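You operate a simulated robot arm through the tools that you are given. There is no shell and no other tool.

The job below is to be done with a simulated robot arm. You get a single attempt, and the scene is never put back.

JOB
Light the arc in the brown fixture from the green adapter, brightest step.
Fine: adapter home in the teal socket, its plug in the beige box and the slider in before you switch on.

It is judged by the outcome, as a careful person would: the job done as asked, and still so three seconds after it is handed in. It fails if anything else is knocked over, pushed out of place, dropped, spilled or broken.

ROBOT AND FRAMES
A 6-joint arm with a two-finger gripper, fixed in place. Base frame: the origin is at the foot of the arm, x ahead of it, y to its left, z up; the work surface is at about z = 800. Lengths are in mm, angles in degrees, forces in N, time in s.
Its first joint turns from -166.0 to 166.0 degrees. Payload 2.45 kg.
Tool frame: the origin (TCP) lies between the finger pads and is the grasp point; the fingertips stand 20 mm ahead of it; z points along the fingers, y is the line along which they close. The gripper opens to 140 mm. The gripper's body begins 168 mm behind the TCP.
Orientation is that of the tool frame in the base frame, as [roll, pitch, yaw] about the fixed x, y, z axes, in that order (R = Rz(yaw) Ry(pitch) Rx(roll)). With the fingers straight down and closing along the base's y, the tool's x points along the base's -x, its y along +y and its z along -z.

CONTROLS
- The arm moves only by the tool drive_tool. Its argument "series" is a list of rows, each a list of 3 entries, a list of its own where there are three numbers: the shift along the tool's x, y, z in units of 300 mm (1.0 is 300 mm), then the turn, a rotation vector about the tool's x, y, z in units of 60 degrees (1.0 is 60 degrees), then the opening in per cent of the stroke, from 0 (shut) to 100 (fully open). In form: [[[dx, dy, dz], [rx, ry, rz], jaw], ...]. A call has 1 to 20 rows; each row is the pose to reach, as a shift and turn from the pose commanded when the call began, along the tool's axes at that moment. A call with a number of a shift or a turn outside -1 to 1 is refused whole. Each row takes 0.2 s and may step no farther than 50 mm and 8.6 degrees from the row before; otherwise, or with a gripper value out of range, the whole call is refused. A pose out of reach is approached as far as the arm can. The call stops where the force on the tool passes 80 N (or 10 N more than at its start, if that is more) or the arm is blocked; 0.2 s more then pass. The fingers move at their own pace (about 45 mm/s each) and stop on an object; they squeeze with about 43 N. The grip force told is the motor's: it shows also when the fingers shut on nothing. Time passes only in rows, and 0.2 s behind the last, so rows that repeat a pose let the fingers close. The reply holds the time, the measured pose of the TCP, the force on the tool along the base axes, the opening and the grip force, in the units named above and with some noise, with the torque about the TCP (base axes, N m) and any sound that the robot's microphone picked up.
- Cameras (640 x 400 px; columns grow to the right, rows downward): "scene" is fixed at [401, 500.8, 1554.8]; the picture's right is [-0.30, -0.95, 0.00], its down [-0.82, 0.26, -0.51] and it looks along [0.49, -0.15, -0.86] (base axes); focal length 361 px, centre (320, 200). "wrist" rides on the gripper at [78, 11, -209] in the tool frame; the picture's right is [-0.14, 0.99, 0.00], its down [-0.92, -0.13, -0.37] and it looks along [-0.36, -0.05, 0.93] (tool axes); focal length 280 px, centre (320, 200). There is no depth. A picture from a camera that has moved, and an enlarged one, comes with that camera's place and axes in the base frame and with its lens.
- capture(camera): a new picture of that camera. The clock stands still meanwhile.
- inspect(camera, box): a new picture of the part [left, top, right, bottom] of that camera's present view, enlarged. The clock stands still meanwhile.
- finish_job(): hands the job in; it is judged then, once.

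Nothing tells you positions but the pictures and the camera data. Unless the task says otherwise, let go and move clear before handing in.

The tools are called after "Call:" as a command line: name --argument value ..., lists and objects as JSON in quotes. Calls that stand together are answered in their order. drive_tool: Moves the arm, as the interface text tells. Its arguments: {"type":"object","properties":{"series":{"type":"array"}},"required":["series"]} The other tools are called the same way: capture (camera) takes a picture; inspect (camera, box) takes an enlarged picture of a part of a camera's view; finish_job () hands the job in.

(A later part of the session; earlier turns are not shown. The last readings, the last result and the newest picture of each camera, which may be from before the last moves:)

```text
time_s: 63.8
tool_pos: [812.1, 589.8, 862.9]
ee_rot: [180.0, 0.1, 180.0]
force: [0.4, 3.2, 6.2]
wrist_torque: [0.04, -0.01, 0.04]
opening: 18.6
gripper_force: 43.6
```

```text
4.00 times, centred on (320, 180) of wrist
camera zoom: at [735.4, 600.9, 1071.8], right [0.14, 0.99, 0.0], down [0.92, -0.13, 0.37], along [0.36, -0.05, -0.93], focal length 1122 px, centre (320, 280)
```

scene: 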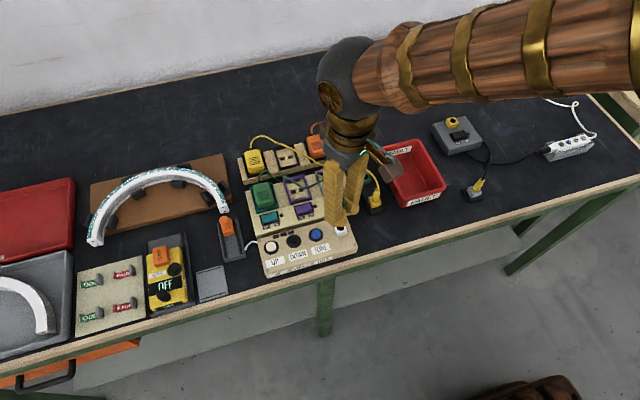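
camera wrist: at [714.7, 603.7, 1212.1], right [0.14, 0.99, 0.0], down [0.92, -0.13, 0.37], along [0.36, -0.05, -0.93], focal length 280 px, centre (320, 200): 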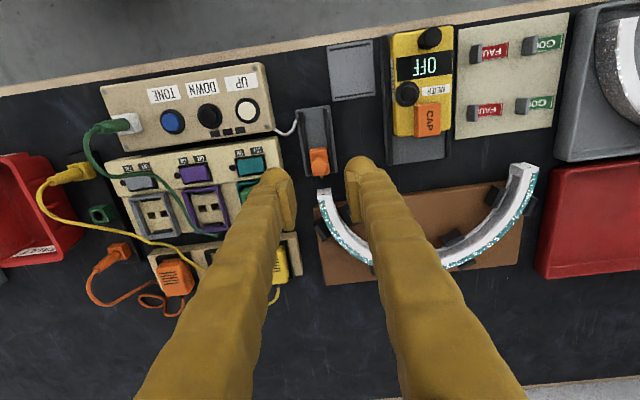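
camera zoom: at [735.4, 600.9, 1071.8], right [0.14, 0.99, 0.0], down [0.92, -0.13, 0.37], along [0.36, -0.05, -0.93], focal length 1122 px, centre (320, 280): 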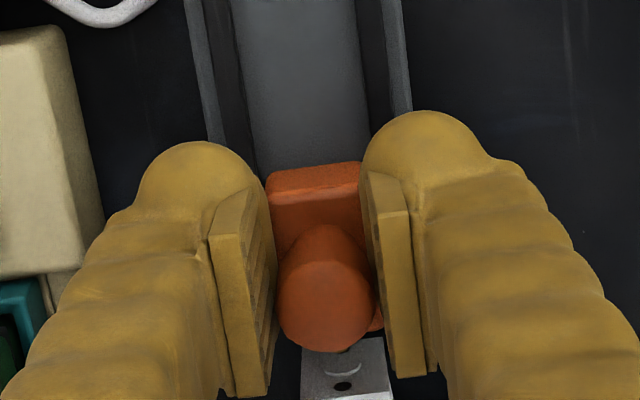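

Call:
drive_tool --series '[[[-0.006, 0, -0.001], [0, 0, 0], 8], [[-0.012, -0.0002, -0.001], [0, 0, 0], 8], [[-0.018, -0.0003, -0.001], [0, 0, 0], 8], [[-0.018, -0.0003, -0.001], [0, 0, 0], 8]]'

Call:
inspect --camera "scene" --box '[210, 180, 260, 240]'

Call:
inspect --camera "wrist" --box '[270, 130, 370, 230]'

```text
time_s: 64.8
tool_pos: [817.7, 589.3, 860.9]
ee_rot: [-180.0, 0.1, -180.0]
force: [1.6, 37.9, -4.5]
wrist_torque: [0.38, 0.05, 0.29]
opening: 18.7
gripper_force: 43.3
```

```text
6.67 times, centred on (235, 210) of scene
camera zoom: at [401.0, 500.8, 1554.8], right [-0.3, -0.95, 0.0], down [-0.82, 0.26, -0.51], along [0.49, -0.15, -0.86], focal length 2406 px, centre (887, 133)
```

zoom: 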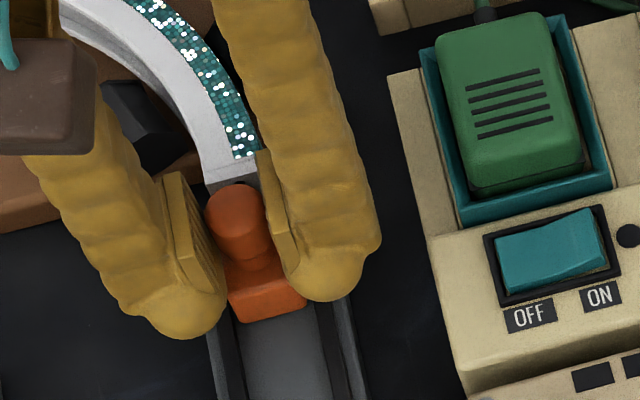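

```text
4.00 times, centred on (320, 180) of wrist
camera zoom: at [740.9, 600.6, 1071.8], right [0.14, 0.99, 0.0], down [0.92, -0.13, 0.37], along [0.36, -0.05, -0.93], focal length 1122 px, centre (320, 280)
```

zoom: 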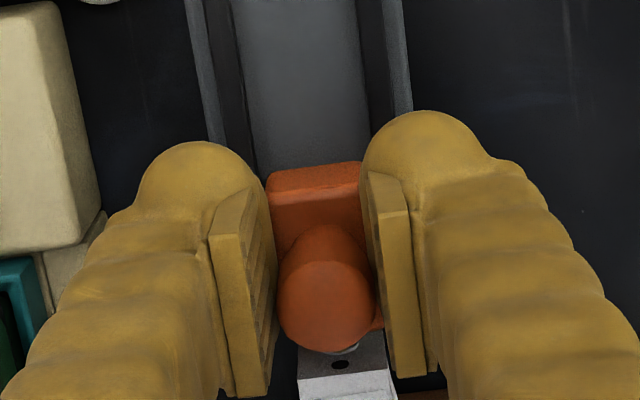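

A side force of +38 N appeared near the knob, likely the pins lining up with the arc's holes. I'll relax 1.1 mm in +y before continuing.

Call:
drive_tool --series '[[[0, 0.002, 0], [0, 0, 0], 8], [[0, 0.0037, 0], [0, 0, 0], 8], [[0, 0.0037, 0], [0, 0, 0], 8]]'

Call:
inspect --camera "scene" --box '[80, 150, 260, 260]'

```text
time_s: 65.6
tool_pos: [818.8, 590.0, 862.4]
ee_rot: [180.0, 0.0, 180.0]
force: [0.5, 28.1, -8.6]
wrist_torque: [0.29, 0.15, 0.25]
opening: 18.7
gripper_force: 44.0
```

```text
3.56 times, centred on (170, 205) of scene
camera zoom: at [401.0, 500.8, 1554.8], right [-0.3, -0.95, 0.0], down [-0.82, 0.26, -0.51], along [0.49, -0.15, -0.86], focal length 1283 px, centre (853, 182)
```

zoom: 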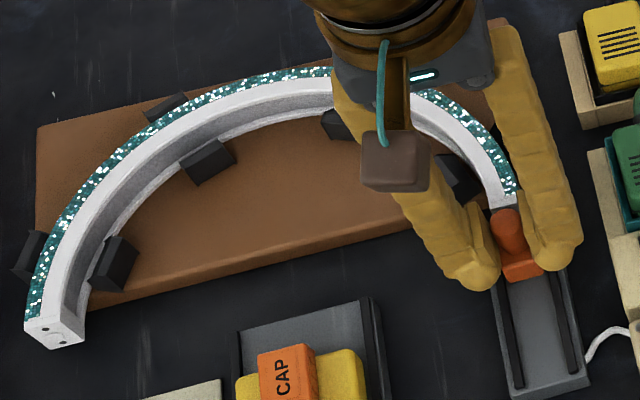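

Call:
drive_tool --series '[[[0, 0.002, 0], [0, 0, 0], 8], [[0, 0.004, -0.001], [0, 0, 0], 8], [[0, 0.004, -0.001], [0, 0, 0], 8]]'

Call:
inspect --camera "wrist" --box '[270, 130, 370, 230]'

```text
time_s: 66.4
tool_pos: [817.8, 590.2, 861.5]
ee_rot: [-179.9, 0.0, -179.9]
force: [0.1, 0.9, -16.3]
wrist_torque: [-0.01, 0.09, 0.01]
opening: 18.6
gripper_force: 44.0
```

```text
4.00 times, centred on (320, 180) of wrist
camera zoom: at [741.9, 601.4, 1072.0], right [0.14, 0.99, 0.0], down [0.92, -0.13, 0.37], along [0.36, -0.05, -0.93], focal length 1122 px, centre (320, 280)
```

zoom: 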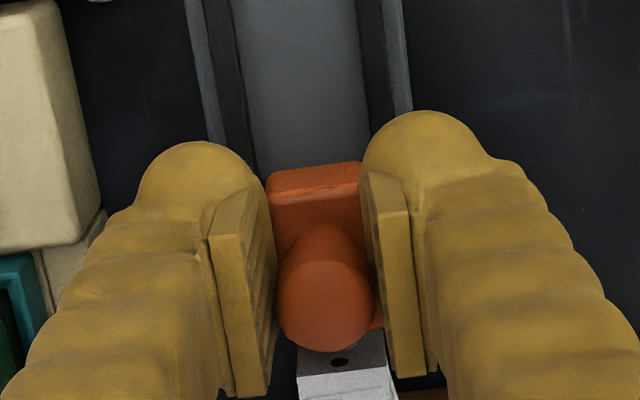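

Call:
drive_tool --series '[[[0, 0, 0.0015], [0, 0, 0], 8], [[-0.005, 0, 0.0015], [0, 0, 0], 8], [[-0.01, 0, 0.0015], [0, 0, 0], 8], [[-0.01, 0, 0.0015], [0, 0, 0], 8]]'

Call:
inspect --camera "wrist" --box '[270, 130, 370, 230]'

Call:
inspect --camera "scene" --box '[210, 180, 260, 240]'

```text
time_s: 67.4
tool_pos: [819.2, 590.1, 861.9]
ee_rot: [-179.8, -0.2, -180.0]
force: [-43.2, -27.1, -6.6]
wrist_torque: [-0.25, 0.57, -0.34]
opening: 18.9
gripper_force: 43.4
```

```text
4.00 times, centred on (320, 180) of wrist
camera zoom: at [744.0, 601.5, 1072.3], right [0.14, 0.99, 0.0], down [0.92, -0.13, 0.37], along [0.36, -0.05, -0.93], focal length 1122 px, centre (320, 280)
```

zoom: 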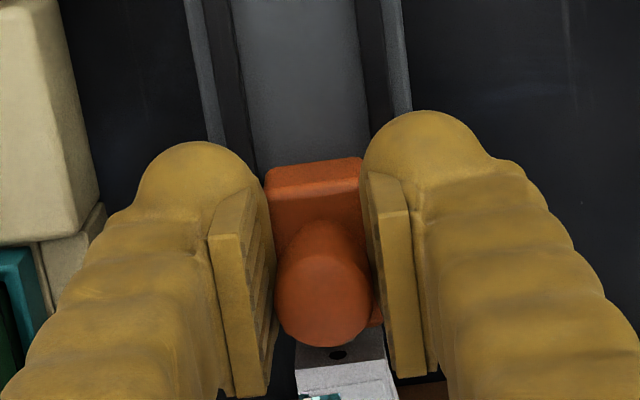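

```text
6.67 times, centred on (235, 210) of scene
camera zoom: at [401.0, 500.8, 1554.8], right [-0.3, -0.95, 0.0], down [-0.82, 0.26, -0.51], along [0.49, -0.15, -0.86], focal length 2406 px, centre (887, 133)
```

zoom: 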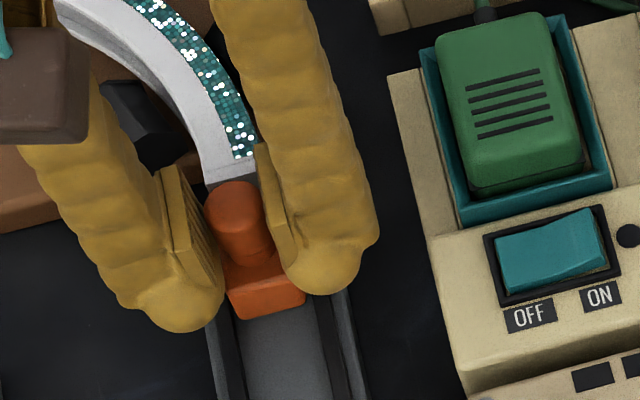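

Now blocked in x (−43 N) after about 23 mm of travel, which matches the gap closing. I'll relax the load, open, and inspect the joint.

Call:
drive_tool --series '[[[0.004, -0.0025, 0], [0, 0, 0], 8], [[0.004, -0.0025, 0], [0, 0, 0], 16], [[0.004, -0.0025, 0], [0, 0, 0], 26], [[0.004, -0.0025, 0], [0, 0, 0], 27], [[0.004, -0.0025, -0.06], [0, 0, 0], 27], [[0.004, -0.0025, -0.16], [0, 0, 0], 27], [[0.004, -0.0025, -0.3], [0, 0, 0], 27], [[0.08, -0.0025, -0.4], [0, 0, 0], 27], [[0.16, -0.0025, -0.45], [0, 0, 0], 27], [[0.16, -0.0025, -0.45], [0, 0, 0], 27]]'

Call:
capture --camera "wrist"

Call:
inspect --camera "scene" --box '[205, 180, 265, 255]'

```text
time_s: 69.6
tool_pos: [774.2, 592.0, 997.7]
ee_rot: [180.0, 0.0, -180.0]
force: [-0.2, 0.0, -0.8]
wrist_torque: [0.01, 0.01, -0.03]
opening: 37.7
gripper_force: 0.1
```

```text
taken
camera wrist: at [696.9, 602.5, 1206.6], right [0.14, 0.99, 0.0], down [0.92, -0.13, 0.37], along [0.36, -0.05, -0.93], focal length 280 px, centre (320, 200)
```

wrist: 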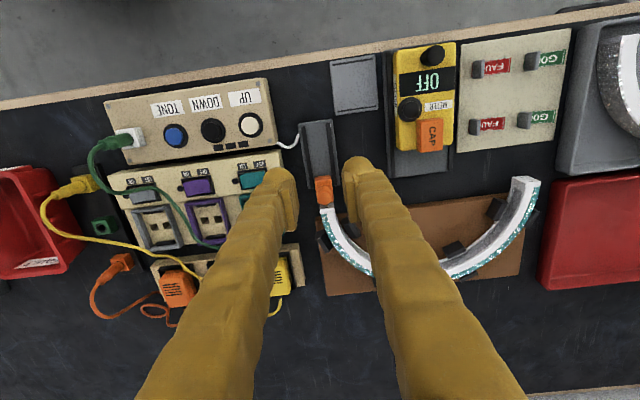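

```text
5.33 times, centred on (235, 218) of scene
camera zoom: at [401.0, 500.8, 1554.8], right [-0.3, -0.95, 0.0], down [-0.82, 0.26, -0.51], along [0.49, -0.15, -0.86], focal length 1925 px, centre (773, 107)
```

zoom: 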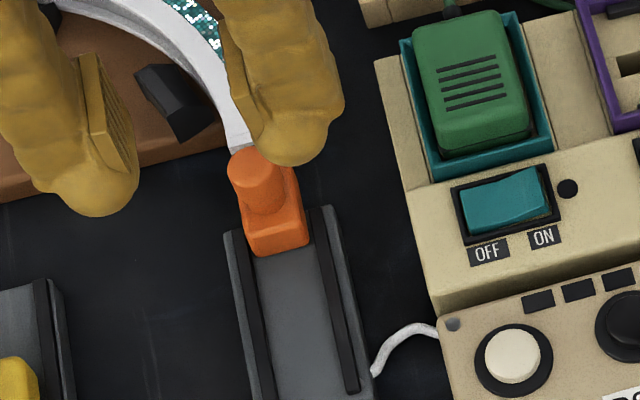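

Call:
inspect --camera "wrist" --box '[295, 150, 350, 225]'

Call:
inspect --camera "wrist" --box '[100, 90, 300, 210]'

Call:
inspect --camera "scene" --box '[220, 190, 250, 225]'

```text
5.33 times, centred on (322, 188) of wrist
camera zoom: at [696.9, 602.5, 1206.6], right [0.14, 0.99, 0.0], down [0.92, -0.13, 0.37], along [0.36, -0.05, -0.93], focal length 1495 px, centre (307, 267)
```

zoom: 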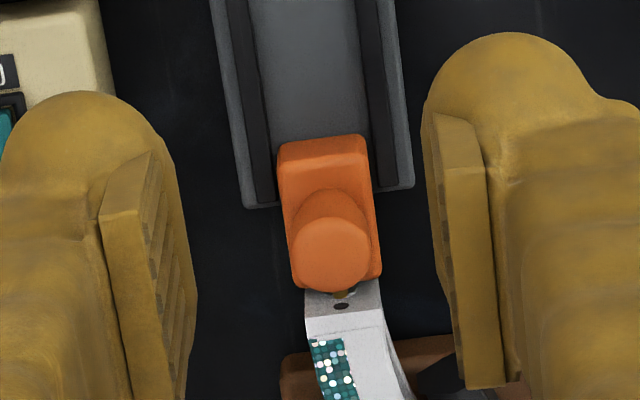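

```text
3.20 times, centred on (200, 150) of wrist
camera zoom: at [696.9, 602.5, 1206.6], right [0.14, 0.99, 0.0], down [0.92, -0.13, 0.37], along [0.36, -0.05, -0.93], focal length 897 px, centre (704, 360)
```

zoom: 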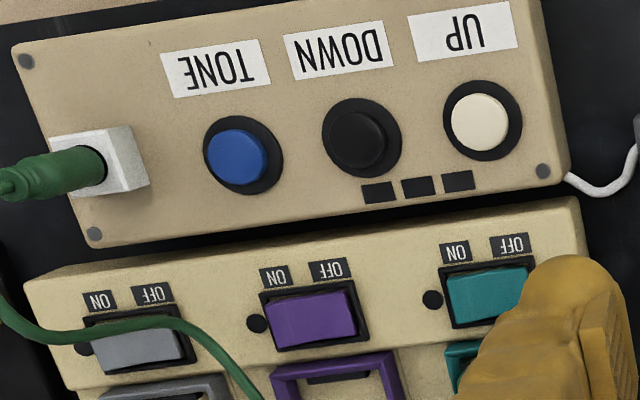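

```text
11.43 times, centred on (235, 208) of scene
camera zoom: at [401.0, 500.8, 1554.8], right [-0.3, -0.95, 0.0], down [-0.82, 0.26, -0.51], along [0.49, -0.15, -0.86], focal length 4125 px, centre (1291, 114)
```

zoom: 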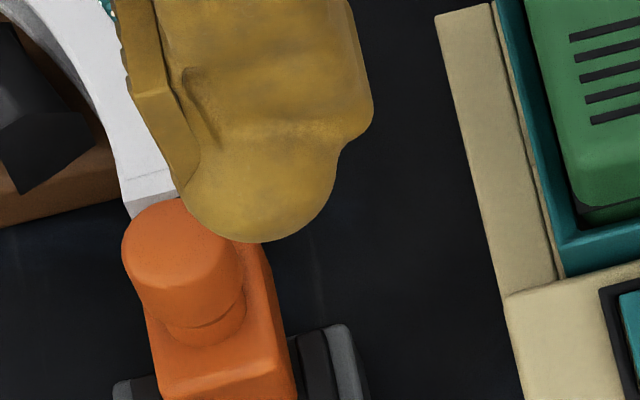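

The face of the arc hasn't moved; the pin looks to be at the face centre with a small gap left. I'll move the gripper aside for a clear look from both cameras.

Call:
drive_tool --series '[[[0.05, -0.05, 0], [0, 0, 0], 27], [[0.1, -0.15, 0.03], [0, 0, 0], 27], [[0.15, -0.27, 0.05], [0, 0, 0], 27], [[0.15, -0.27, 0.05], [0, 0, 0], 27]]'

Call:
inspect --camera "scene" --box '[215, 185, 255, 235]'

Call:
inspect --camera "wrist" --box '[380, 150, 440, 220]'

Call:
capture --camera "wrist"

```text
time_s: 70.6
tool_pos: [730.0, 510.1, 983.7]
ee_rot: [-180.0, 0.0, -179.9]
force: [-0.6, 0.7, -0.6]
wrist_torque: [0.02, -0.02, 0.0]
opening: 37.8
gripper_force: 0.0
```

```text
8.00 times, centred on (235, 210) of scene
camera zoom: at [401.0, 500.8, 1554.8], right [-0.3, -0.95, 0.0], down [-0.82, 0.26, -0.51], along [0.49, -0.15, -0.86], focal length 2888 px, centre (1000, 120)
```

zoom: 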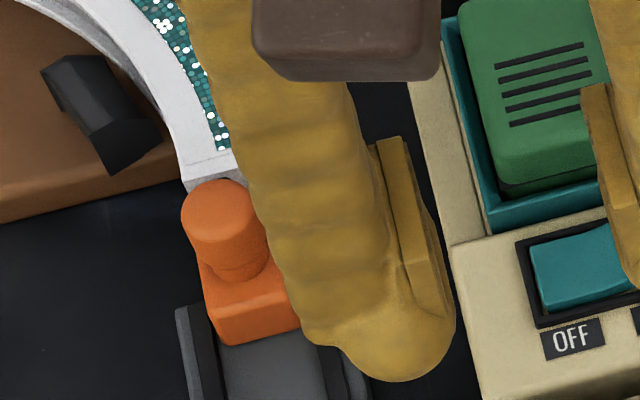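

```text
5.71 times, centred on (410, 185) of wrist
camera zoom: at [653.4, 521.0, 1193.4], right [0.14, 0.99, 0.0], down [0.92, -0.13, 0.37], along [0.36, -0.05, -0.93], focal length 1602 px, centre (-194, 286)
```

zoom: 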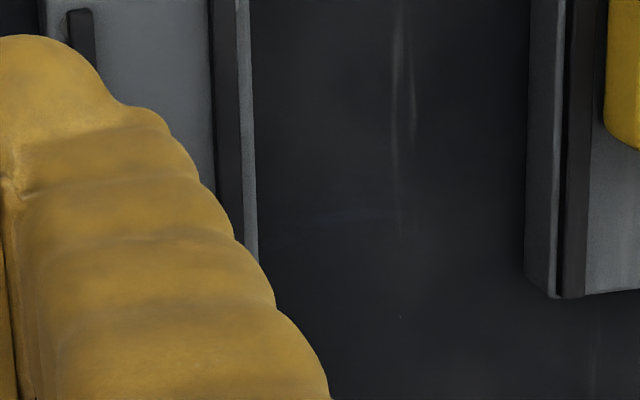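

```text
taken
camera wrist: at [653.4, 521.0, 1193.4], right [0.14, 0.99, 0.0], down [0.92, -0.13, 0.37], along [0.36, -0.05, -0.93], focal length 280 px, centre (320, 200)
```

wrist: 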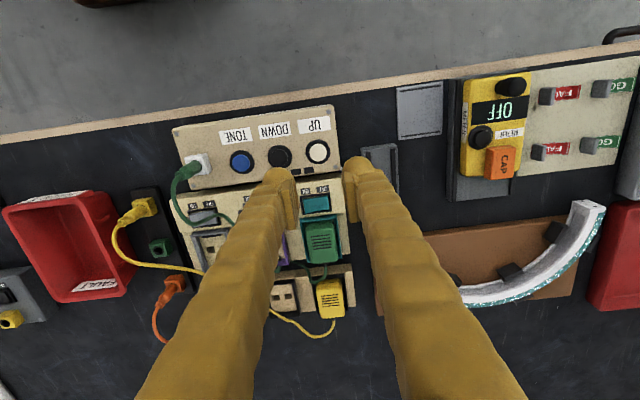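

I want a straight-down look at the pin/arc joint, so I'll turn the gripper −90° and put the wrist camera above it.

Call:
drive_tool --series '[[[-0.05, 0, 0], [0, 0, 0.125], 27], [[-0.1, 0, 0], [0, 0, 0.25], 27], [[-0.15, 0, 0], [0, 0, 0.375], 27], [[-0.2, 0, 0], [0, 0, 0.5], 27], [[-0.25, 0, 0], [0, 0, 0.625], 27], [[-0.3, 0.01, 0], [0, 0, 0.75], 27], [[-0.34, 0.01, 0], [0, 0, 0.875], 27], [[-0.357, 0.01, 0], [0, 0, 1.0], 27]]'

Call:
drive_tool --series '[[[0, 0, 0], [0, 0, 0.125], 27], [[0, 0, 0], [0, 0, 0.25], 27], [[0, 0, 0.03], [0, 0, 0.375], 27], [[0, 0, 0.08], [0, 0, 0.5], 27], [[0, 0, 0.08], [0, 0, 0.5], 27]]'

Call:
capture --camera "wrist"

```text
time_s: 72.4
tool_pos: [836.0, 511.6, 983.0]
ee_rot: [-180.0, 0.0, 119.8]
force: [0.4, -0.1, -0.3]
wrist_torque: [-0.02, 0.02, -0.03]
opening: 38.0
gripper_force: 0.0
```

```text
time_s: 73.6
tool_pos: [834.6, 512.7, 957.8]
ee_rot: [-179.9, 0.1, 90.0]
force: [-0.1, -0.5, -0.3]
wrist_torque: [-0.02, -0.02, 0.0]
opening: 37.7
gripper_force: 0.0
```

```text
taken
camera wrist: at [847.2, 591.1, 1167.5], right [0.99, -0.14, 0.0], down [-0.13, -0.92, 0.37], along [-0.05, -0.37, -0.93], focal length 280 px, centre (320, 200)
```

wrist: 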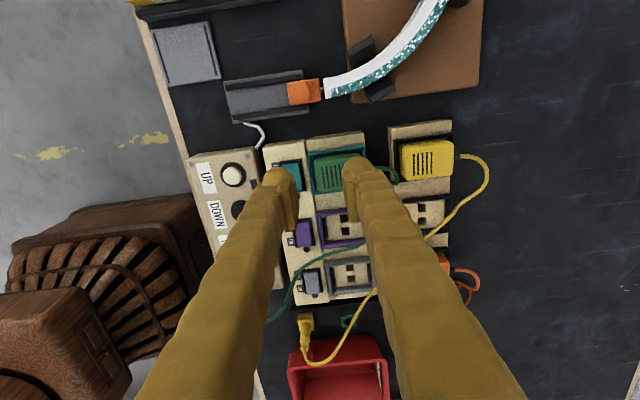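

Call:
inspect --camera "wrist" --box '[270, 65, 350, 115]'

Call:
inspect --camera "scene" --box '[215, 185, 255, 235]'

Call:
inspect --camera "wrist" --box '[300, 75, 340, 105]'

```text
8.00 times, centred on (310, 90) of wrist
camera zoom: at [847.2, 591.1, 1167.5], right [0.99, -0.14, 0.0], down [-0.13, -0.92, 0.37], along [-0.05, -0.37, -0.93], focal length 2243 px, centre (400, 1080)
```

zoom: 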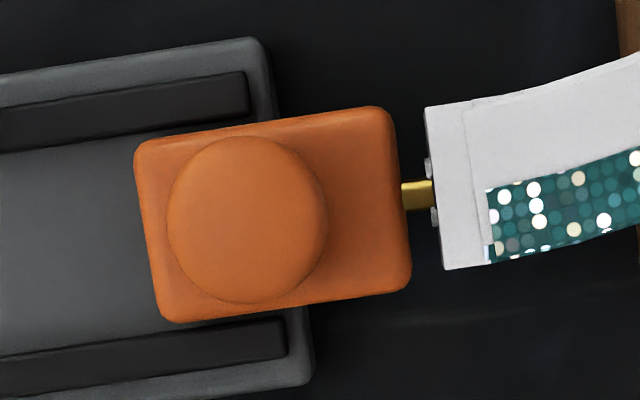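

```text
8.00 times, centred on (235, 210) of scene
camera zoom: at [401.0, 500.8, 1554.8], right [-0.3, -0.95, 0.0], down [-0.82, 0.26, -0.51], along [0.49, -0.15, -0.86], focal length 2888 px, centre (1000, 120)
```

zoom: 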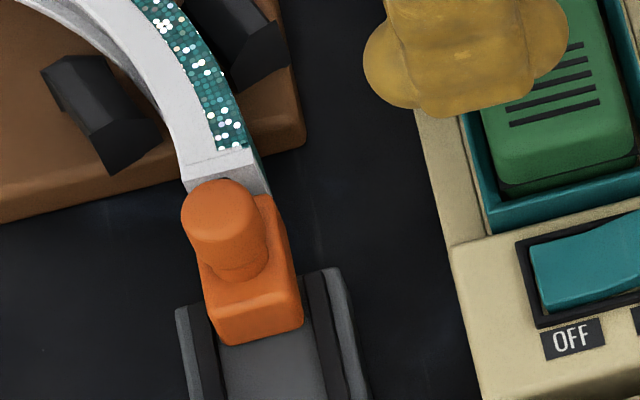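

```text
13.33 times, centred on (320, 90) of wrist
camera zoom: at [847.2, 591.1, 1167.5], right [0.99, -0.14, 0.0], down [-0.13, -0.92, 0.37], along [-0.05, -0.37, -0.93], focal length 3738 px, centre (320, 1667)
```

zoom: 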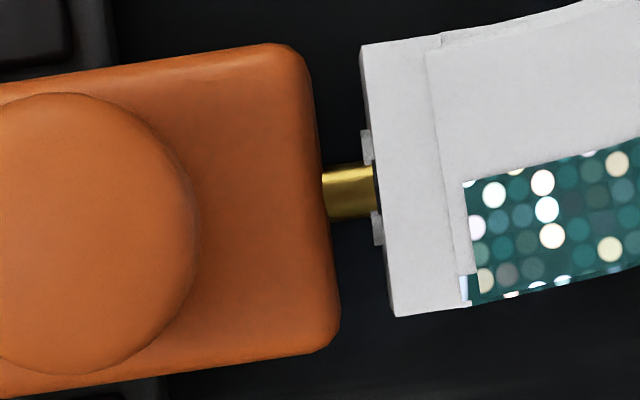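

Seen from above, the gold pin is lined up with the socket on the arc's end and has entered its collar, with about 4 mm of pin still showing. I'll check whether there is travel left by pushing square on the knob from behind with closed fingers.

Call:
drive_tool --series '[[[0.03, -0.02, 0], [0, 0, -0.125], 20], [[0.06, -0.05, 0], [0, 0, -0.25], 10], [[0.1, -0.08, 0], [0, 0, -0.375], 0], [[0.14, -0.11, 0], [0, 0, -0.5], 0], [[0.18, -0.14, 0], [0, 0, -0.625], 0], [[0.22, -0.165, 0], [0, 0, -0.75], 0], [[0.257, -0.183, 0], [0, 0, -0.875], 0], [[0.257, -0.183, 0], [0, 0, -1.0], 0]]'

Call:
drive_tool --series '[[[0, 0, 0], [0, 0, -0.125], 0], [[0, 0, 0], [0, 0, -0.25], 0], [[0, 0, 0], [0, 0, -0.375], 0], [[0, 0, 0], [0, 0, -0.5], 0], [[0, 0, 0], [0, 0, -0.5], 0]]'

Call:
inspect --camera "wrist" --box '[260, 110, 380, 230]'

```text
time_s: 75.4
tool_pos: [779.7, 589.1, 959.2]
ee_rot: [-179.9, 0.0, 150.2]
force: [-0.3, -0.1, -0.9]
wrist_torque: [0.01, 0.04, -0.01]
opening: 0.0
gripper_force: 30.0
```

```text
time_s: 76.6
tool_pos: [780.9, 589.0, 959.2]
ee_rot: [180.0, 0.0, -180.0]
force: [-0.4, -0.2, -0.5]
wrist_torque: [0.02, -0.02, 0.02]
opening: 0.0
gripper_force: 29.2
```

```text
3.33 times, centred on (320, 170) of wrist
camera zoom: at [703.7, 600.2, 1168.3], right [0.14, 0.99, 0.0], down [0.92, -0.13, 0.37], along [0.36, -0.05, -0.93], focal length 935 px, centre (320, 300)
```

zoom: 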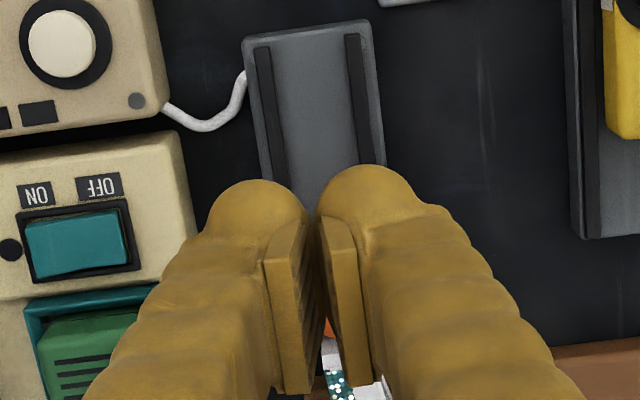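

Call:
drive_tool --series '[[[0, 0.003, 0.1], [0, 0, 0], 0], [[0, 0.003, 0.2], [0, 0, 0], 0], [[0, 0.003, 0.28], [0, 0, 0], 0], [[0, 0.003, 0.322], [0, 0, 0], 0], [[-0.03, 0.003, 0.322], [0, 0, 0], 0], [[-0.05, 0.003, 0.322], [0, 0, 0], 0], [[-0.05, 0.003, 0.322], [0, 0, 0], 0]]'

Call:
inspect --camera "scene" --box '[205, 180, 265, 255]'

```text
time_s: 78.2
tool_pos: [793.9, 589.9, 860.7]
ee_rot: [-179.9, 0.0, -179.9]
force: [-0.4, -0.4, 0.2]
wrist_torque: [-0.02, -0.04, -0.01]
opening: 0.0
gripper_force: 29.4
```

```text
5.33 times, centred on (235, 218) of scene
camera zoom: at [401.0, 500.8, 1554.8], right [-0.3, -0.95, 0.0], down [-0.82, 0.26, -0.51], along [0.49, -0.15, -0.86], focal length 1925 px, centre (773, 107)
```

zoom: 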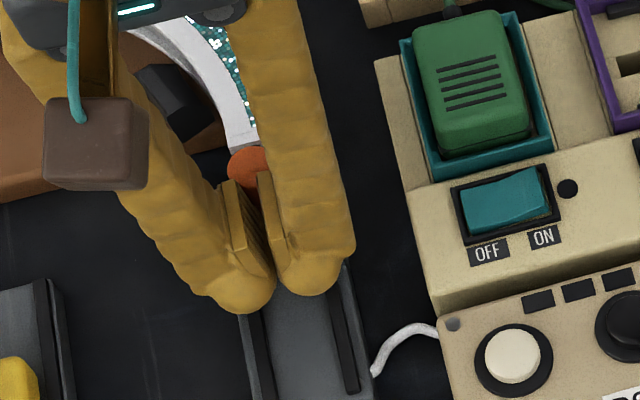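

Call:
drive_tool --series '[[[-0.006, 0, 0], [0, 0, 0], 0], [[-0.012, 0, 0], [0, 0, 0], 0], [[-0.012, 0, 0], [0, 0, 0], 0]]'

Call:
drive_tool --series '[[[-0.004, 0, 0], [0, 0, 0], 0], [[-0.007, 0, 0], [0, 0, 0], 0], [[-0.007, 0, 0], [0, 0, 0], 0]]'

```text
time_s: 79.0
tool_pos: [797.9, 590.9, 861.2]
ee_rot: [180.0, 0.0, -180.0]
force: [-7.6, -0.4, 0.5]
wrist_torque: [-0.01, 0.04, -0.07]
opening: 0.1
gripper_force: 29.0
```

```text
time_s: 79.8
tool_pos: [798.4, 590.4, 861.0]
ee_rot: [-179.9, -0.1, -180.0]
force: [-37.8, -7.2, 9.8]
wrist_torque: [-0.06, 0.23, -0.27]
opening: 6.1
gripper_force: 29.5
```

Call:
drive_tool --series '[[[-0.003, 0, 0], [0, 0, 0], 0], [[-0.005, 0, 0], [0, 0, 0], 0], [[-0.005, 0, 0], [0, 0, 0], 0]]'

Call:
inspect --camera "scene" --box '[205, 180, 265, 255]'

```text
time_s: 80.6
tool_pos: [799.9, 590.5, 861.8]
ee_rot: [-179.8, -0.3, -180.0]
force: [-78.3, -9.1, 5.1]
wrist_torque: [-0.01, 0.65, -0.41]
opening: 5.9
gripper_force: 29.5
```

```text
5.33 times, centred on (235, 218) of scene
camera zoom: at [401.0, 500.8, 1554.8], right [-0.3, -0.95, 0.0], down [-0.82, 0.26, -0.51], along [0.49, -0.15, -0.86], focal length 1925 px, centre (773, 107)
```

zoom: 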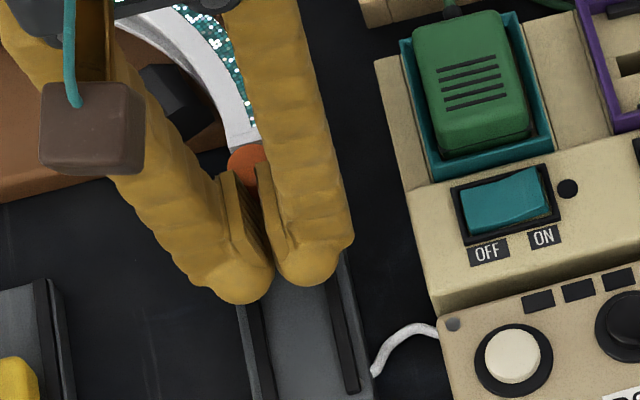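

78 N and no further movement, so the slider is hard against its stop: it's in. I'll back off and check that nothing shifted.

Call:
drive_tool --series '[[[0.02, 0, 0], [0, 0, 0], 0], [[0.05, 0, 0], [0, 0, 0], 0], [[0.06, 0, -0.1], [0, 0, 0], 0], [[0.1, -0.05, -0.25], [0, 0, 0], 0], [[0.15, -0.15, -0.35], [0, 0, 0], 0], [[0.15, -0.28, -0.38], [0, 0, 0], 0], [[0.15, -0.36, -0.38], [0, 0, 0], 0]]'

Call:
inspect --camera "scene" --box '[80, 150, 260, 260]'

Call:
capture --camera "wrist"

```text
time_s: 82.2
tool_pos: [756.4, 482.8, 976.4]
ee_rot: [180.0, 0.1, -179.9]
force: [0.5, 0.5, 0.6]
wrist_torque: [0.02, 0.04, -0.02]
opening: 0.0
gripper_force: 29.4
```

```text
3.56 times, centred on (170, 205) of scene
camera zoom: at [401.0, 500.8, 1554.8], right [-0.3, -0.95, 0.0], down [-0.82, 0.26, -0.51], along [0.49, -0.15, -0.86], focal length 1283 px, centre (853, 182)
```

zoom: 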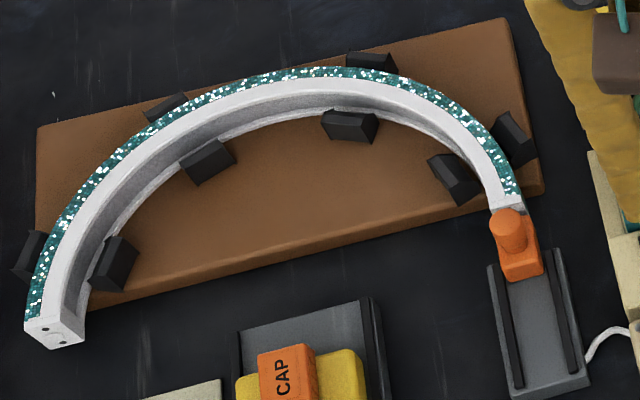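

```text
taken
camera wrist: at [680.2, 494.1, 1185.8], right [0.14, 0.99, 0.0], down [0.92, -0.13, 0.37], along [0.36, -0.05, -0.93], focal length 280 px, centre (320, 200)
```

wrist: 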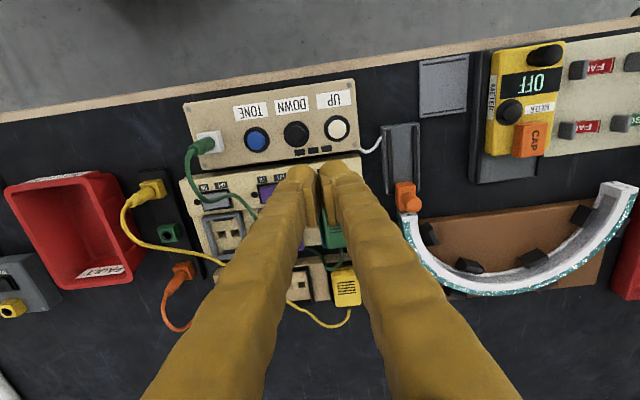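

Nothing shifted; the arc, fixture and slider are in place. Before switching I'll look closely at the teal rocker to see which side is raised and how high it stands.

Call:
drive_tool --series '[[[0, 0.02, 0.02], [0, 0, 0], 50], [[-0.03, 0.04, 0.07], [0, 0, 0], 80], [[-0.05, 0.04, 0.12], [0, 0, 0], 80], [[-0.05, 0.04, 0.12], [0, 0, 0], 80], [[-0.05, 0.04, 0.12], [0, 0, 0], 80]]'

Call:
capture --camera "wrist"

Call:
inspect --camera "wrist" --box '[280, 130, 370, 200]'

Call:
inspect --camera "scene" --box '[250, 195, 300, 235]'

```text
time_s: 83.4
tool_pos: [771.3, 494.2, 939.9]
ee_rot: [-180.0, 0.1, 179.9]
force: [0.8, 0.0, 0.6]
wrist_torque: [-0.01, -0.03, -0.02]
opening: 104.0
gripper_force: 0.0
```

```text
taken
camera wrist: at [695.2, 505.5, 1148.6], right [0.14, 0.99, 0.0], down [0.92, -0.13, 0.37], along [0.36, -0.05, -0.93], focal length 280 px, centre (320, 200)
```

wrist: 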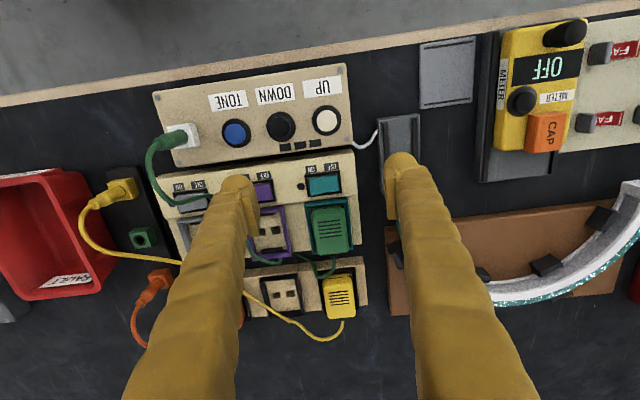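

```text
5.71 times, centred on (325, 165) of wrist
camera zoom: at [695.2, 505.5, 1148.6], right [0.14, 0.99, 0.0], down [0.92, -0.13, 0.37], along [0.36, -0.05, -0.93], focal length 1602 px, centre (291, 400)
```

zoom: 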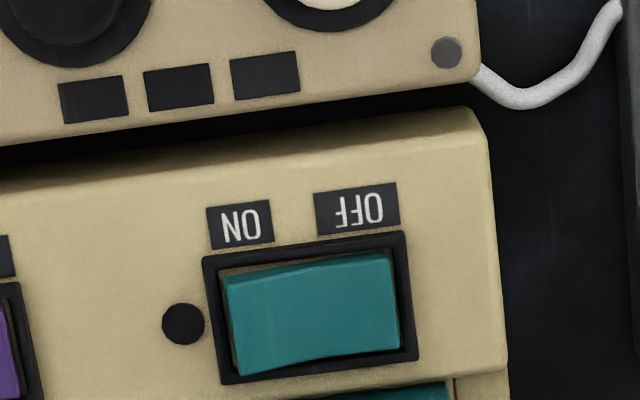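

```text
10.00 times, centred on (275, 215) of scene
camera zoom: at [401.0, 500.8, 1554.8], right [-0.3, -0.95, 0.0], down [-0.82, 0.26, -0.51], along [0.49, -0.15, -0.86], focal length 3610 px, centre (770, 50)
```

zoom: 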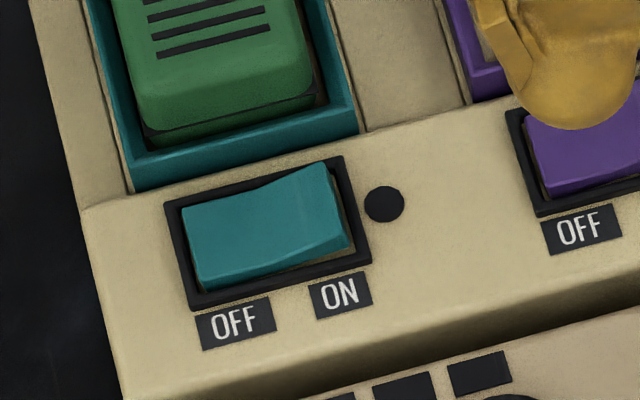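

The rocker spans y 478–513 at x≈799; its OFF end is down and its ON end (−y) is raised. I'll close the fingers and position them over the ON end only.

Call:
drive_tool --series '[[[-0.02, -0.02, 0.02], [0, 0, 0], 40], [[-0.05, -0.05, 0.06], [0, 0, 0], 0], [[-0.079, -0.077, 0.1], [0, 0, 0], 0], [[-0.079, -0.077, 0.15], [0, 0, 0], 0], [[-0.079, -0.077, 0.17], [0, 0, 0], 0], [[-0.079, -0.077, 0.17], [0, 0, 0], 0], [[-0.079, -0.077, 0.17], [0, 0, 0], 0]]'

Call:
inspect --camera "scene" --box '[245, 185, 305, 235]'

Call:
inspect --camera "wrist" --box '[270, 120, 390, 220]'

```text
time_s: 85.0
tool_pos: [796.8, 472.5, 888.0]
ee_rot: [180.0, -0.1, 180.0]
force: [0.5, 0.0, -0.8]
wrist_torque: [0.01, 0.02, 0.01]
opening: 0.0
gripper_force: 28.6
```

```text
8.00 times, centred on (275, 210) of scene
camera zoom: at [401.0, 500.8, 1554.8], right [-0.3, -0.95, 0.0], down [-0.82, 0.26, -0.51], along [0.49, -0.15, -0.86], focal length 2888 px, centre (680, 120)
```

zoom: 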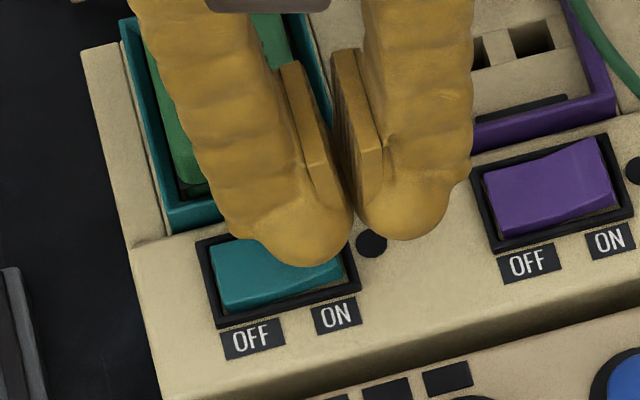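

```text
4.00 times, centred on (330, 170) of wrist
camera zoom: at [718.9, 483.0, 1097.7], right [0.14, 0.99, 0.0], down [0.92, -0.13, 0.37], along [0.36, -0.05, -0.93], focal length 1122 px, centre (280, 320)
```

zoom: 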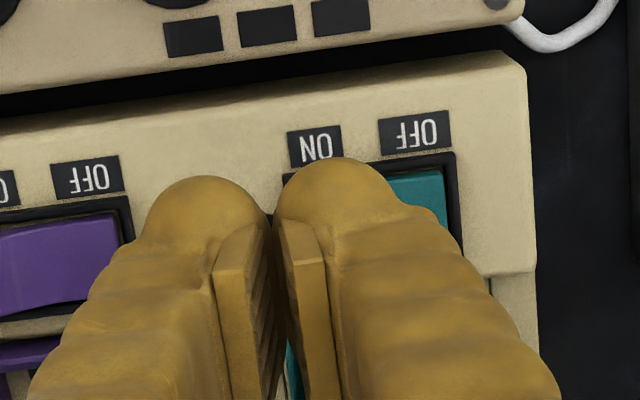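

Call:
drive_tool --series '[[[0, 0, 0.03], [0, 0, 0], 0], [[0, 0, 0.05], [0, 0, 0], 0], [[0, 0, 0.06], [0, 0, 0], 0], [[0, 0, 0.06], [0, 0, 0], 0]]'

Call:
inspect --camera "scene" --box '[245, 185, 305, 235]'

```text
time_s: 86.0
tool_pos: [796.8, 472.3, 870.7]
ee_rot: [179.9, 0.0, 180.0]
force: [-0.2, -0.2, -0.3]
wrist_torque: [0.0, 0.01, -0.01]
opening: 0.0
gripper_force: 29.4
```

```text
8.00 times, centred on (275, 210) of scene
camera zoom: at [401.0, 500.8, 1554.8], right [-0.3, -0.95, 0.0], down [-0.82, 0.26, -0.51], along [0.49, -0.15, -0.86], focal length 2888 px, centre (680, 120)
```

zoom: 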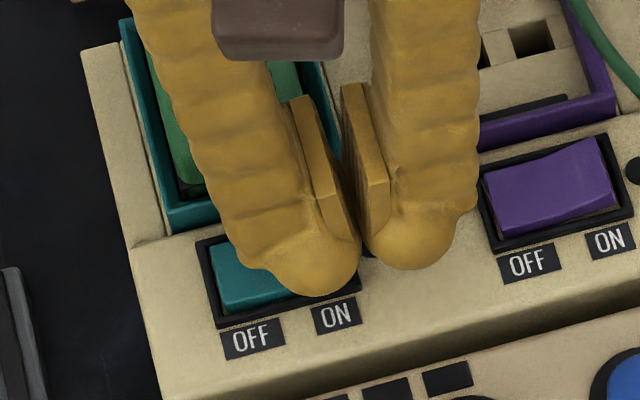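

Call:
drive_tool --series '[[[0, 0, 0.006], [0, 0, 0], 0], [[0, 0, 0.012], [0, 0, 0], 0], [[0, 0, 0.012], [0, 0, 0], 0]]'

Call:
drive_tool --series '[[[0, 0, 0.005], [0, 0, 0], 0], [[0, 0, 0.01], [0, 0, 0], 0], [[0, 0, 0.01], [0, 0, 0], 0]]'

```text
time_s: 86.8
tool_pos: [794.7, 471.4, 865.5]
ee_rot: [-180.0, -0.1, -179.9]
force: [-0.3, 0.4, 0.0]
wrist_torque: [0.04, 0.0, -0.02]
opening: 0.0
gripper_force: 29.3
```

```text
time_s: 87.6
tool_pos: [794.5, 470.6, 864.4]
ee_rot: [180.0, 0.0, -180.0]
force: [0.4, -0.2, 1.2]
wrist_torque: [0.0, 0.01, 0.0]
opening: 0.1
gripper_force: 29.5
```

Call:
drive_tool --series '[[[0, 0, 0.004], [0, 0, 0], 0], [[0, 0, 0.007], [0, 0, 0], 0], [[0, 0, 0.007], [0, 0, 0], 0]]'

Call:
inspect --camera "scene" --box '[245, 185, 305, 235]'

```text
time_s: 88.4
tool_pos: [795.2, 470.9, 863.0]
ee_rot: [-180.0, 0.1, 180.0]
force: [-0.1, 0.1, 0.1]
wrist_torque: [0.02, 0.0, -0.03]
opening: 0.0
gripper_force: 29.6
```

```text
8.00 times, centred on (275, 210) of scene
camera zoom: at [401.0, 500.8, 1554.8], right [-0.3, -0.95, 0.0], down [-0.82, 0.26, -0.51], along [0.49, -0.15, -0.86], focal length 2888 px, centre (680, 120)
```

zoom: 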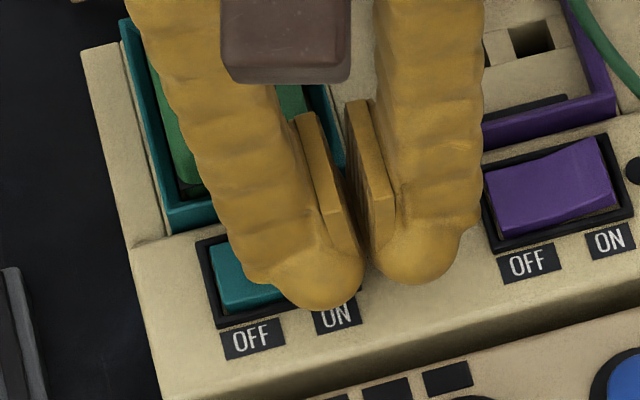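

Call:
drive_tool --series '[[[0, 0, 0.004], [0, 0, 0], 0], [[0, 0, 0.008], [0, 0, 0], 0], [[0, 0, 0.008], [0, 0, 0], 0]]'

Call:
drive_tool --series '[[[0, 0, 0.004], [0, 0, 0], 0], [[0, 0, 0.007], [0, 0, 0], 0], [[0, 0, 0.007], [0, 0, 0], 0]]'

```text
time_s: 89.2
tool_pos: [796.4, 471.3, 859.8]
ee_rot: [179.9, 0.0, 180.0]
force: [0.0, 0.2, 1.4]
wrist_torque: [0.01, -0.02, 0.0]
opening: 0.0
gripper_force: 29.5
```

```text
time_s: 90.0
tool_pos: [795.2, 471.3, 859.4]
ee_rot: [-179.9, -0.1, -180.0]
force: [1.0, 1.1, 0.8]
wrist_torque: [0.04, -0.01, 0.01]
opening: 0.0
gripper_force: 29.7
```

Call:
drive_tool --series '[[[0, 0, 0.004], [0, 0, 0], 0], [[0, 0, 0.007], [0, 0, 0], 0], [[0, 0, 0.007], [0, 0, 0], 0]]'

Call:
inspect --camera "scene" --box '[245, 185, 305, 235]'

Call:
inspect --camera "wrist" --box '[270, 120, 390, 220]'

```text
time_s: 90.8
tool_pos: [795.4, 471.2, 855.2]
ee_rot: [-180.0, 0.0, 179.9]
force: [-1.9, 0.0, 3.3]
wrist_torque: [0.07, 0.04, 0.02]
opening: 0.0
gripper_force: 29.6
heard: click
```

```text
8.00 times, centred on (275, 210) of scene
camera zoom: at [401.0, 500.8, 1554.8], right [-0.3, -0.95, 0.0], down [-0.82, 0.26, -0.51], along [0.49, -0.15, -0.86], focal length 2888 px, centre (680, 120)
```

zoom: 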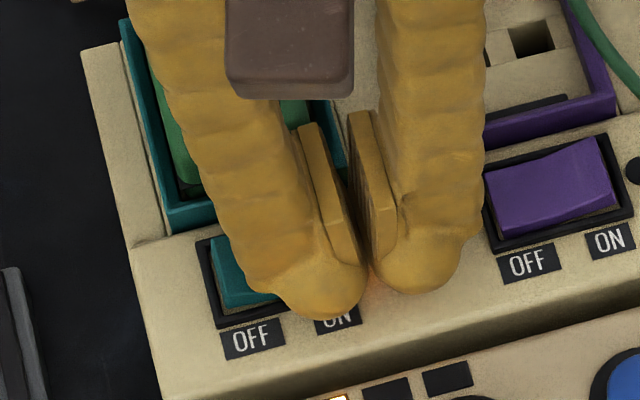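

```text
4.00 times, centred on (330, 170) of wrist
camera zoom: at [719.2, 481.9, 1065.3], right [0.14, 0.99, 0.0], down [0.92, -0.13, 0.37], along [0.36, -0.05, -0.93], focal length 1122 px, centre (280, 320)
```

zoom: 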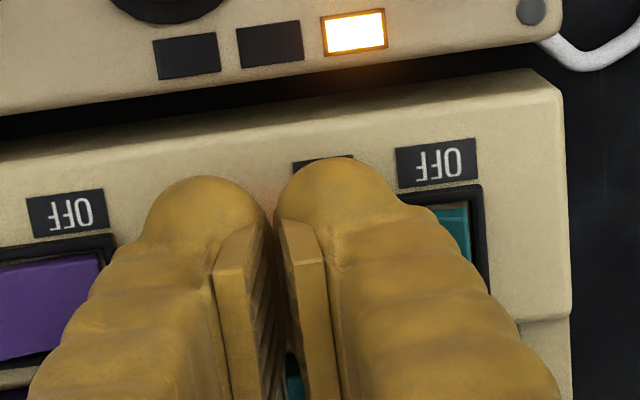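

A click was heard, and the first of the three level bars on the beige box lit up. I'll rise and look at the switch and the arc.

Call:
drive_tool --series '[[[0, 0, -0.05], [0, 0, 0], 0], [[0, 0, -0.15], [0, 0, 0], 0], [[0, 0, -0.28], [0, 0, 0], 0], [[0, 0, -0.35], [0, 0, 0], 0], [[0, 0, -0.35], [0, 0, 0], 0]]'

Call:
capture --camera "scene"

Call:
inspect --camera "scene" --box '[235, 190, 345, 270]'

Call:
inspect --camera "scene" --box '[80, 150, 260, 260]'

```text
time_s: 92.0
tool_pos: [794.3, 472.0, 962.4]
ee_rot: [-180.0, 0.0, 180.0]
force: [0.3, 0.0, -0.1]
wrist_torque: [0.0, -0.02, 0.0]
opening: 0.0
gripper_force: 29.0
```

```text
taken
```

scene: 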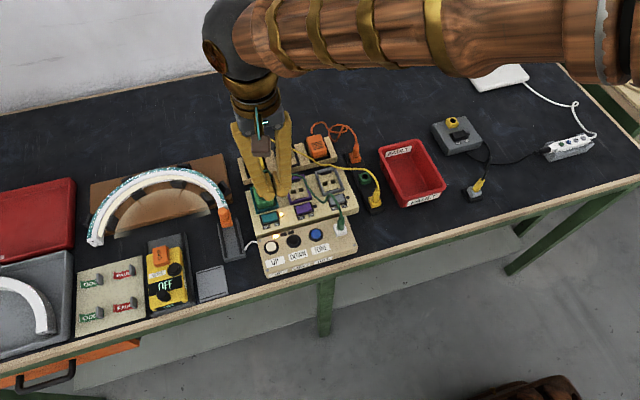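

```text
5.00 times, centred on (290, 230) of scene
camera zoom: at [401.0, 500.8, 1554.8], right [-0.3, -0.95, 0.0], down [-0.82, 0.26, -0.51], along [0.49, -0.15, -0.86], focal length 1805 px, centre (470, 50)
```

zoom: 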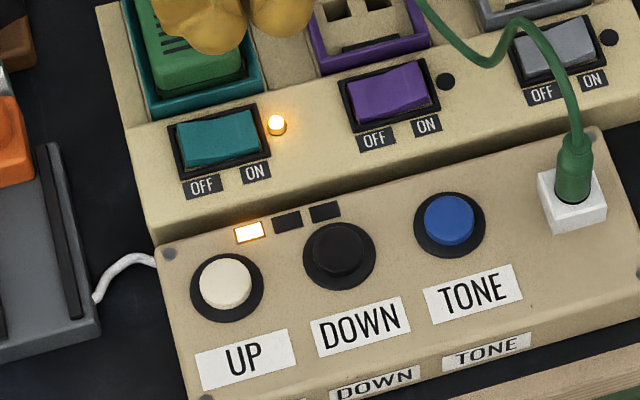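

```text
3.56 times, centred on (170, 205) of scene
camera zoom: at [401.0, 500.8, 1554.8], right [-0.3, -0.95, 0.0], down [-0.82, 0.26, -0.51], along [0.49, -0.15, -0.86], focal length 1283 px, centre (853, 182)
```

zoom: 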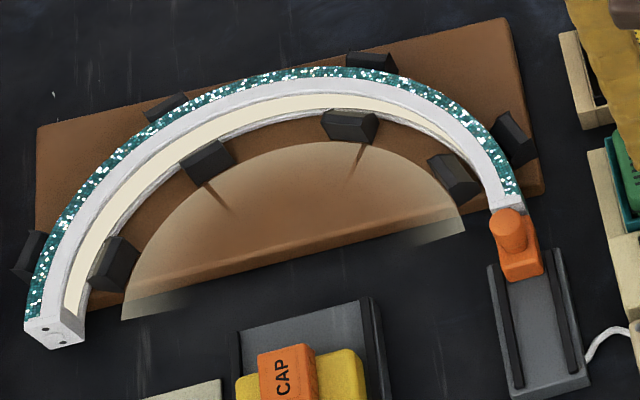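

The arc is lit at step 1 of 3, the switch lamp is on, and the LED bar shows the first level. Next I'll press UP; its button is at about (727, 508.6, 842).

Call:
drive_tool --series '[[[0.08, 0.04, 0], [0, 0, 0], 0], [[0.16, 0.09, 0], [0, 0, 0], 0], [[0.2243, 0.122, 0.03], [0, 0, 0], 0], [[0.2243, 0.122, 0.13], [0, 0, 0], 0], [[0.2243, 0.122, 0.22], [0, 0, 0], 0], [[0.2243, 0.122, 0.25], [0, 0, 0], 0], [[0.2243, 0.122, 0.25], [0, 0, 0], 0]]'

Call:
inspect --camera "wrist" --box '[250, 110, 390, 230]'

Call:
inspect --camera "scene" --box '[235, 190, 345, 270]'

```text
time_s: 93.6
tool_pos: [728.1, 507.6, 885.9]
ee_rot: [-180.0, 0.0, -179.9]
force: [-0.7, -0.5, -0.2]
wrist_torque: [0.0, 0.0, -0.03]
opening: 0.0
gripper_force: 29.4
```

```text
3.33 times, centred on (320, 170) of wrist
camera zoom: at [651.2, 518.4, 1095.3], right [0.14, 0.99, 0.0], down [0.92, -0.13, 0.37], along [0.36, -0.05, -0.93], focal length 935 px, centre (320, 300)
```

zoom: 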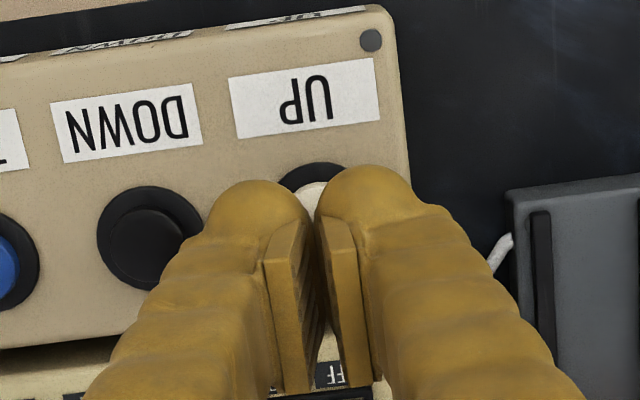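

```text
5.00 times, centred on (290, 230) of scene
camera zoom: at [401.0, 500.8, 1554.8], right [-0.3, -0.95, 0.0], down [-0.82, 0.26, -0.51], along [0.49, -0.15, -0.86], focal length 1805 px, centre (470, 50)
```

zoom: 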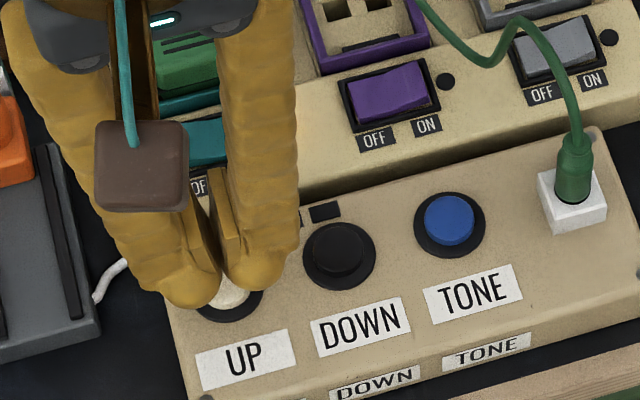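

Call:
drive_tool --series '[[[0, 0, 0.03], [0, 0, 0], 0], [[0, 0, 0.055], [0, 0, 0], 0], [[0, 0, 0.062], [0, 0, 0], 0], [[0, 0, 0.062], [0, 0, 0], 0]]'

Call:
drive_tool --series '[[[0, 0, 0.005], [0, 0, 0], 0], [[0, 0, 0.008], [0, 0, 0], 0], [[0, 0, 0.008], [0, 0, 0], 0]]'

```text
time_s: 94.6
tool_pos: [727.9, 507.8, 867.9]
ee_rot: [180.0, 0.0, 180.0]
force: [1.0, -0.4, -0.3]
wrist_torque: [-0.01, -0.02, 0.0]
opening: 0.0
gripper_force: 29.8
```

```text
time_s: 95.4
tool_pos: [728.0, 506.6, 864.3]
ee_rot: [180.0, 0.1, -180.0]
force: [0.2, -0.2, 0.2]
wrist_torque: [0.02, -0.03, 0.0]
opening: 0.0
gripper_force: 29.3
```

Call:
drive_tool --series '[[[0, 0, 0.004], [0, 0, 0], 0], [[0, 0, 0.006], [0, 0, 0], 0], [[0, 0, 0.006], [0, 0, 0], 0]]'

Call:
drive_tool --series '[[[0, 0, 0.004], [0, 0, 0], 0], [[0, 0, 0.006], [0, 0, 0], 0], [[0, 0, 0.006], [0, 0, 0], 0]]'

```text
time_s: 96.2
tool_pos: [728.2, 507.4, 863.4]
ee_rot: [180.0, 0.0, -179.9]
force: [-0.2, -0.2, -0.2]
wrist_torque: [-0.01, -0.03, 0.01]
opening: 0.0
gripper_force: 29.0
```

```text
time_s: 97.0
tool_pos: [728.4, 507.9, 860.7]
ee_rot: [-179.9, 0.0, -179.9]
force: [0.0, 0.1, 0.4]
wrist_torque: [-0.02, -0.02, -0.03]
opening: 6.2
gripper_force: 29.4
```

Call:
drive_tool --series '[[[0, 0, 0.003], [0, 0, 0], 0], [[0, 0, 0.005], [0, 0, 0], 0], [[0, 0, 0.005], [0, 0, 0], 0]]'

Call:
inspect --camera "scene" --box '[235, 190, 345, 270]'

```text
time_s: 97.8
tool_pos: [728.2, 507.2, 859.9]
ee_rot: [-180.0, 0.1, 179.9]
force: [0.3, -0.1, 2.4]
wrist_torque: [-0.01, -0.02, -0.01]
opening: 6.1
gripper_force: 29.7
heard: click
```

```text
5.00 times, centred on (290, 230) of scene
camera zoom: at [401.0, 500.8, 1554.8], right [-0.3, -0.95, 0.0], down [-0.82, 0.26, -0.51], along [0.49, -0.15, -0.86], focal length 1805 px, centre (470, 50)
```

zoom: 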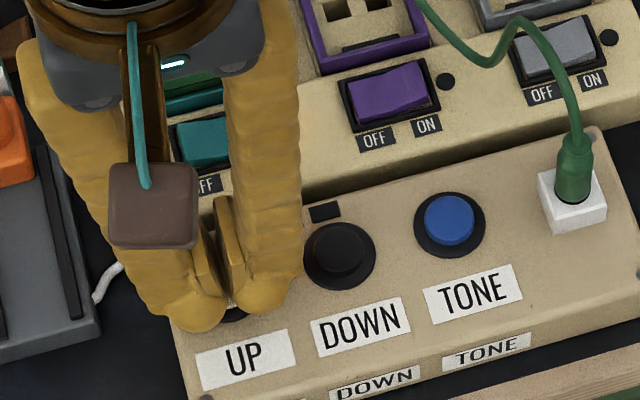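

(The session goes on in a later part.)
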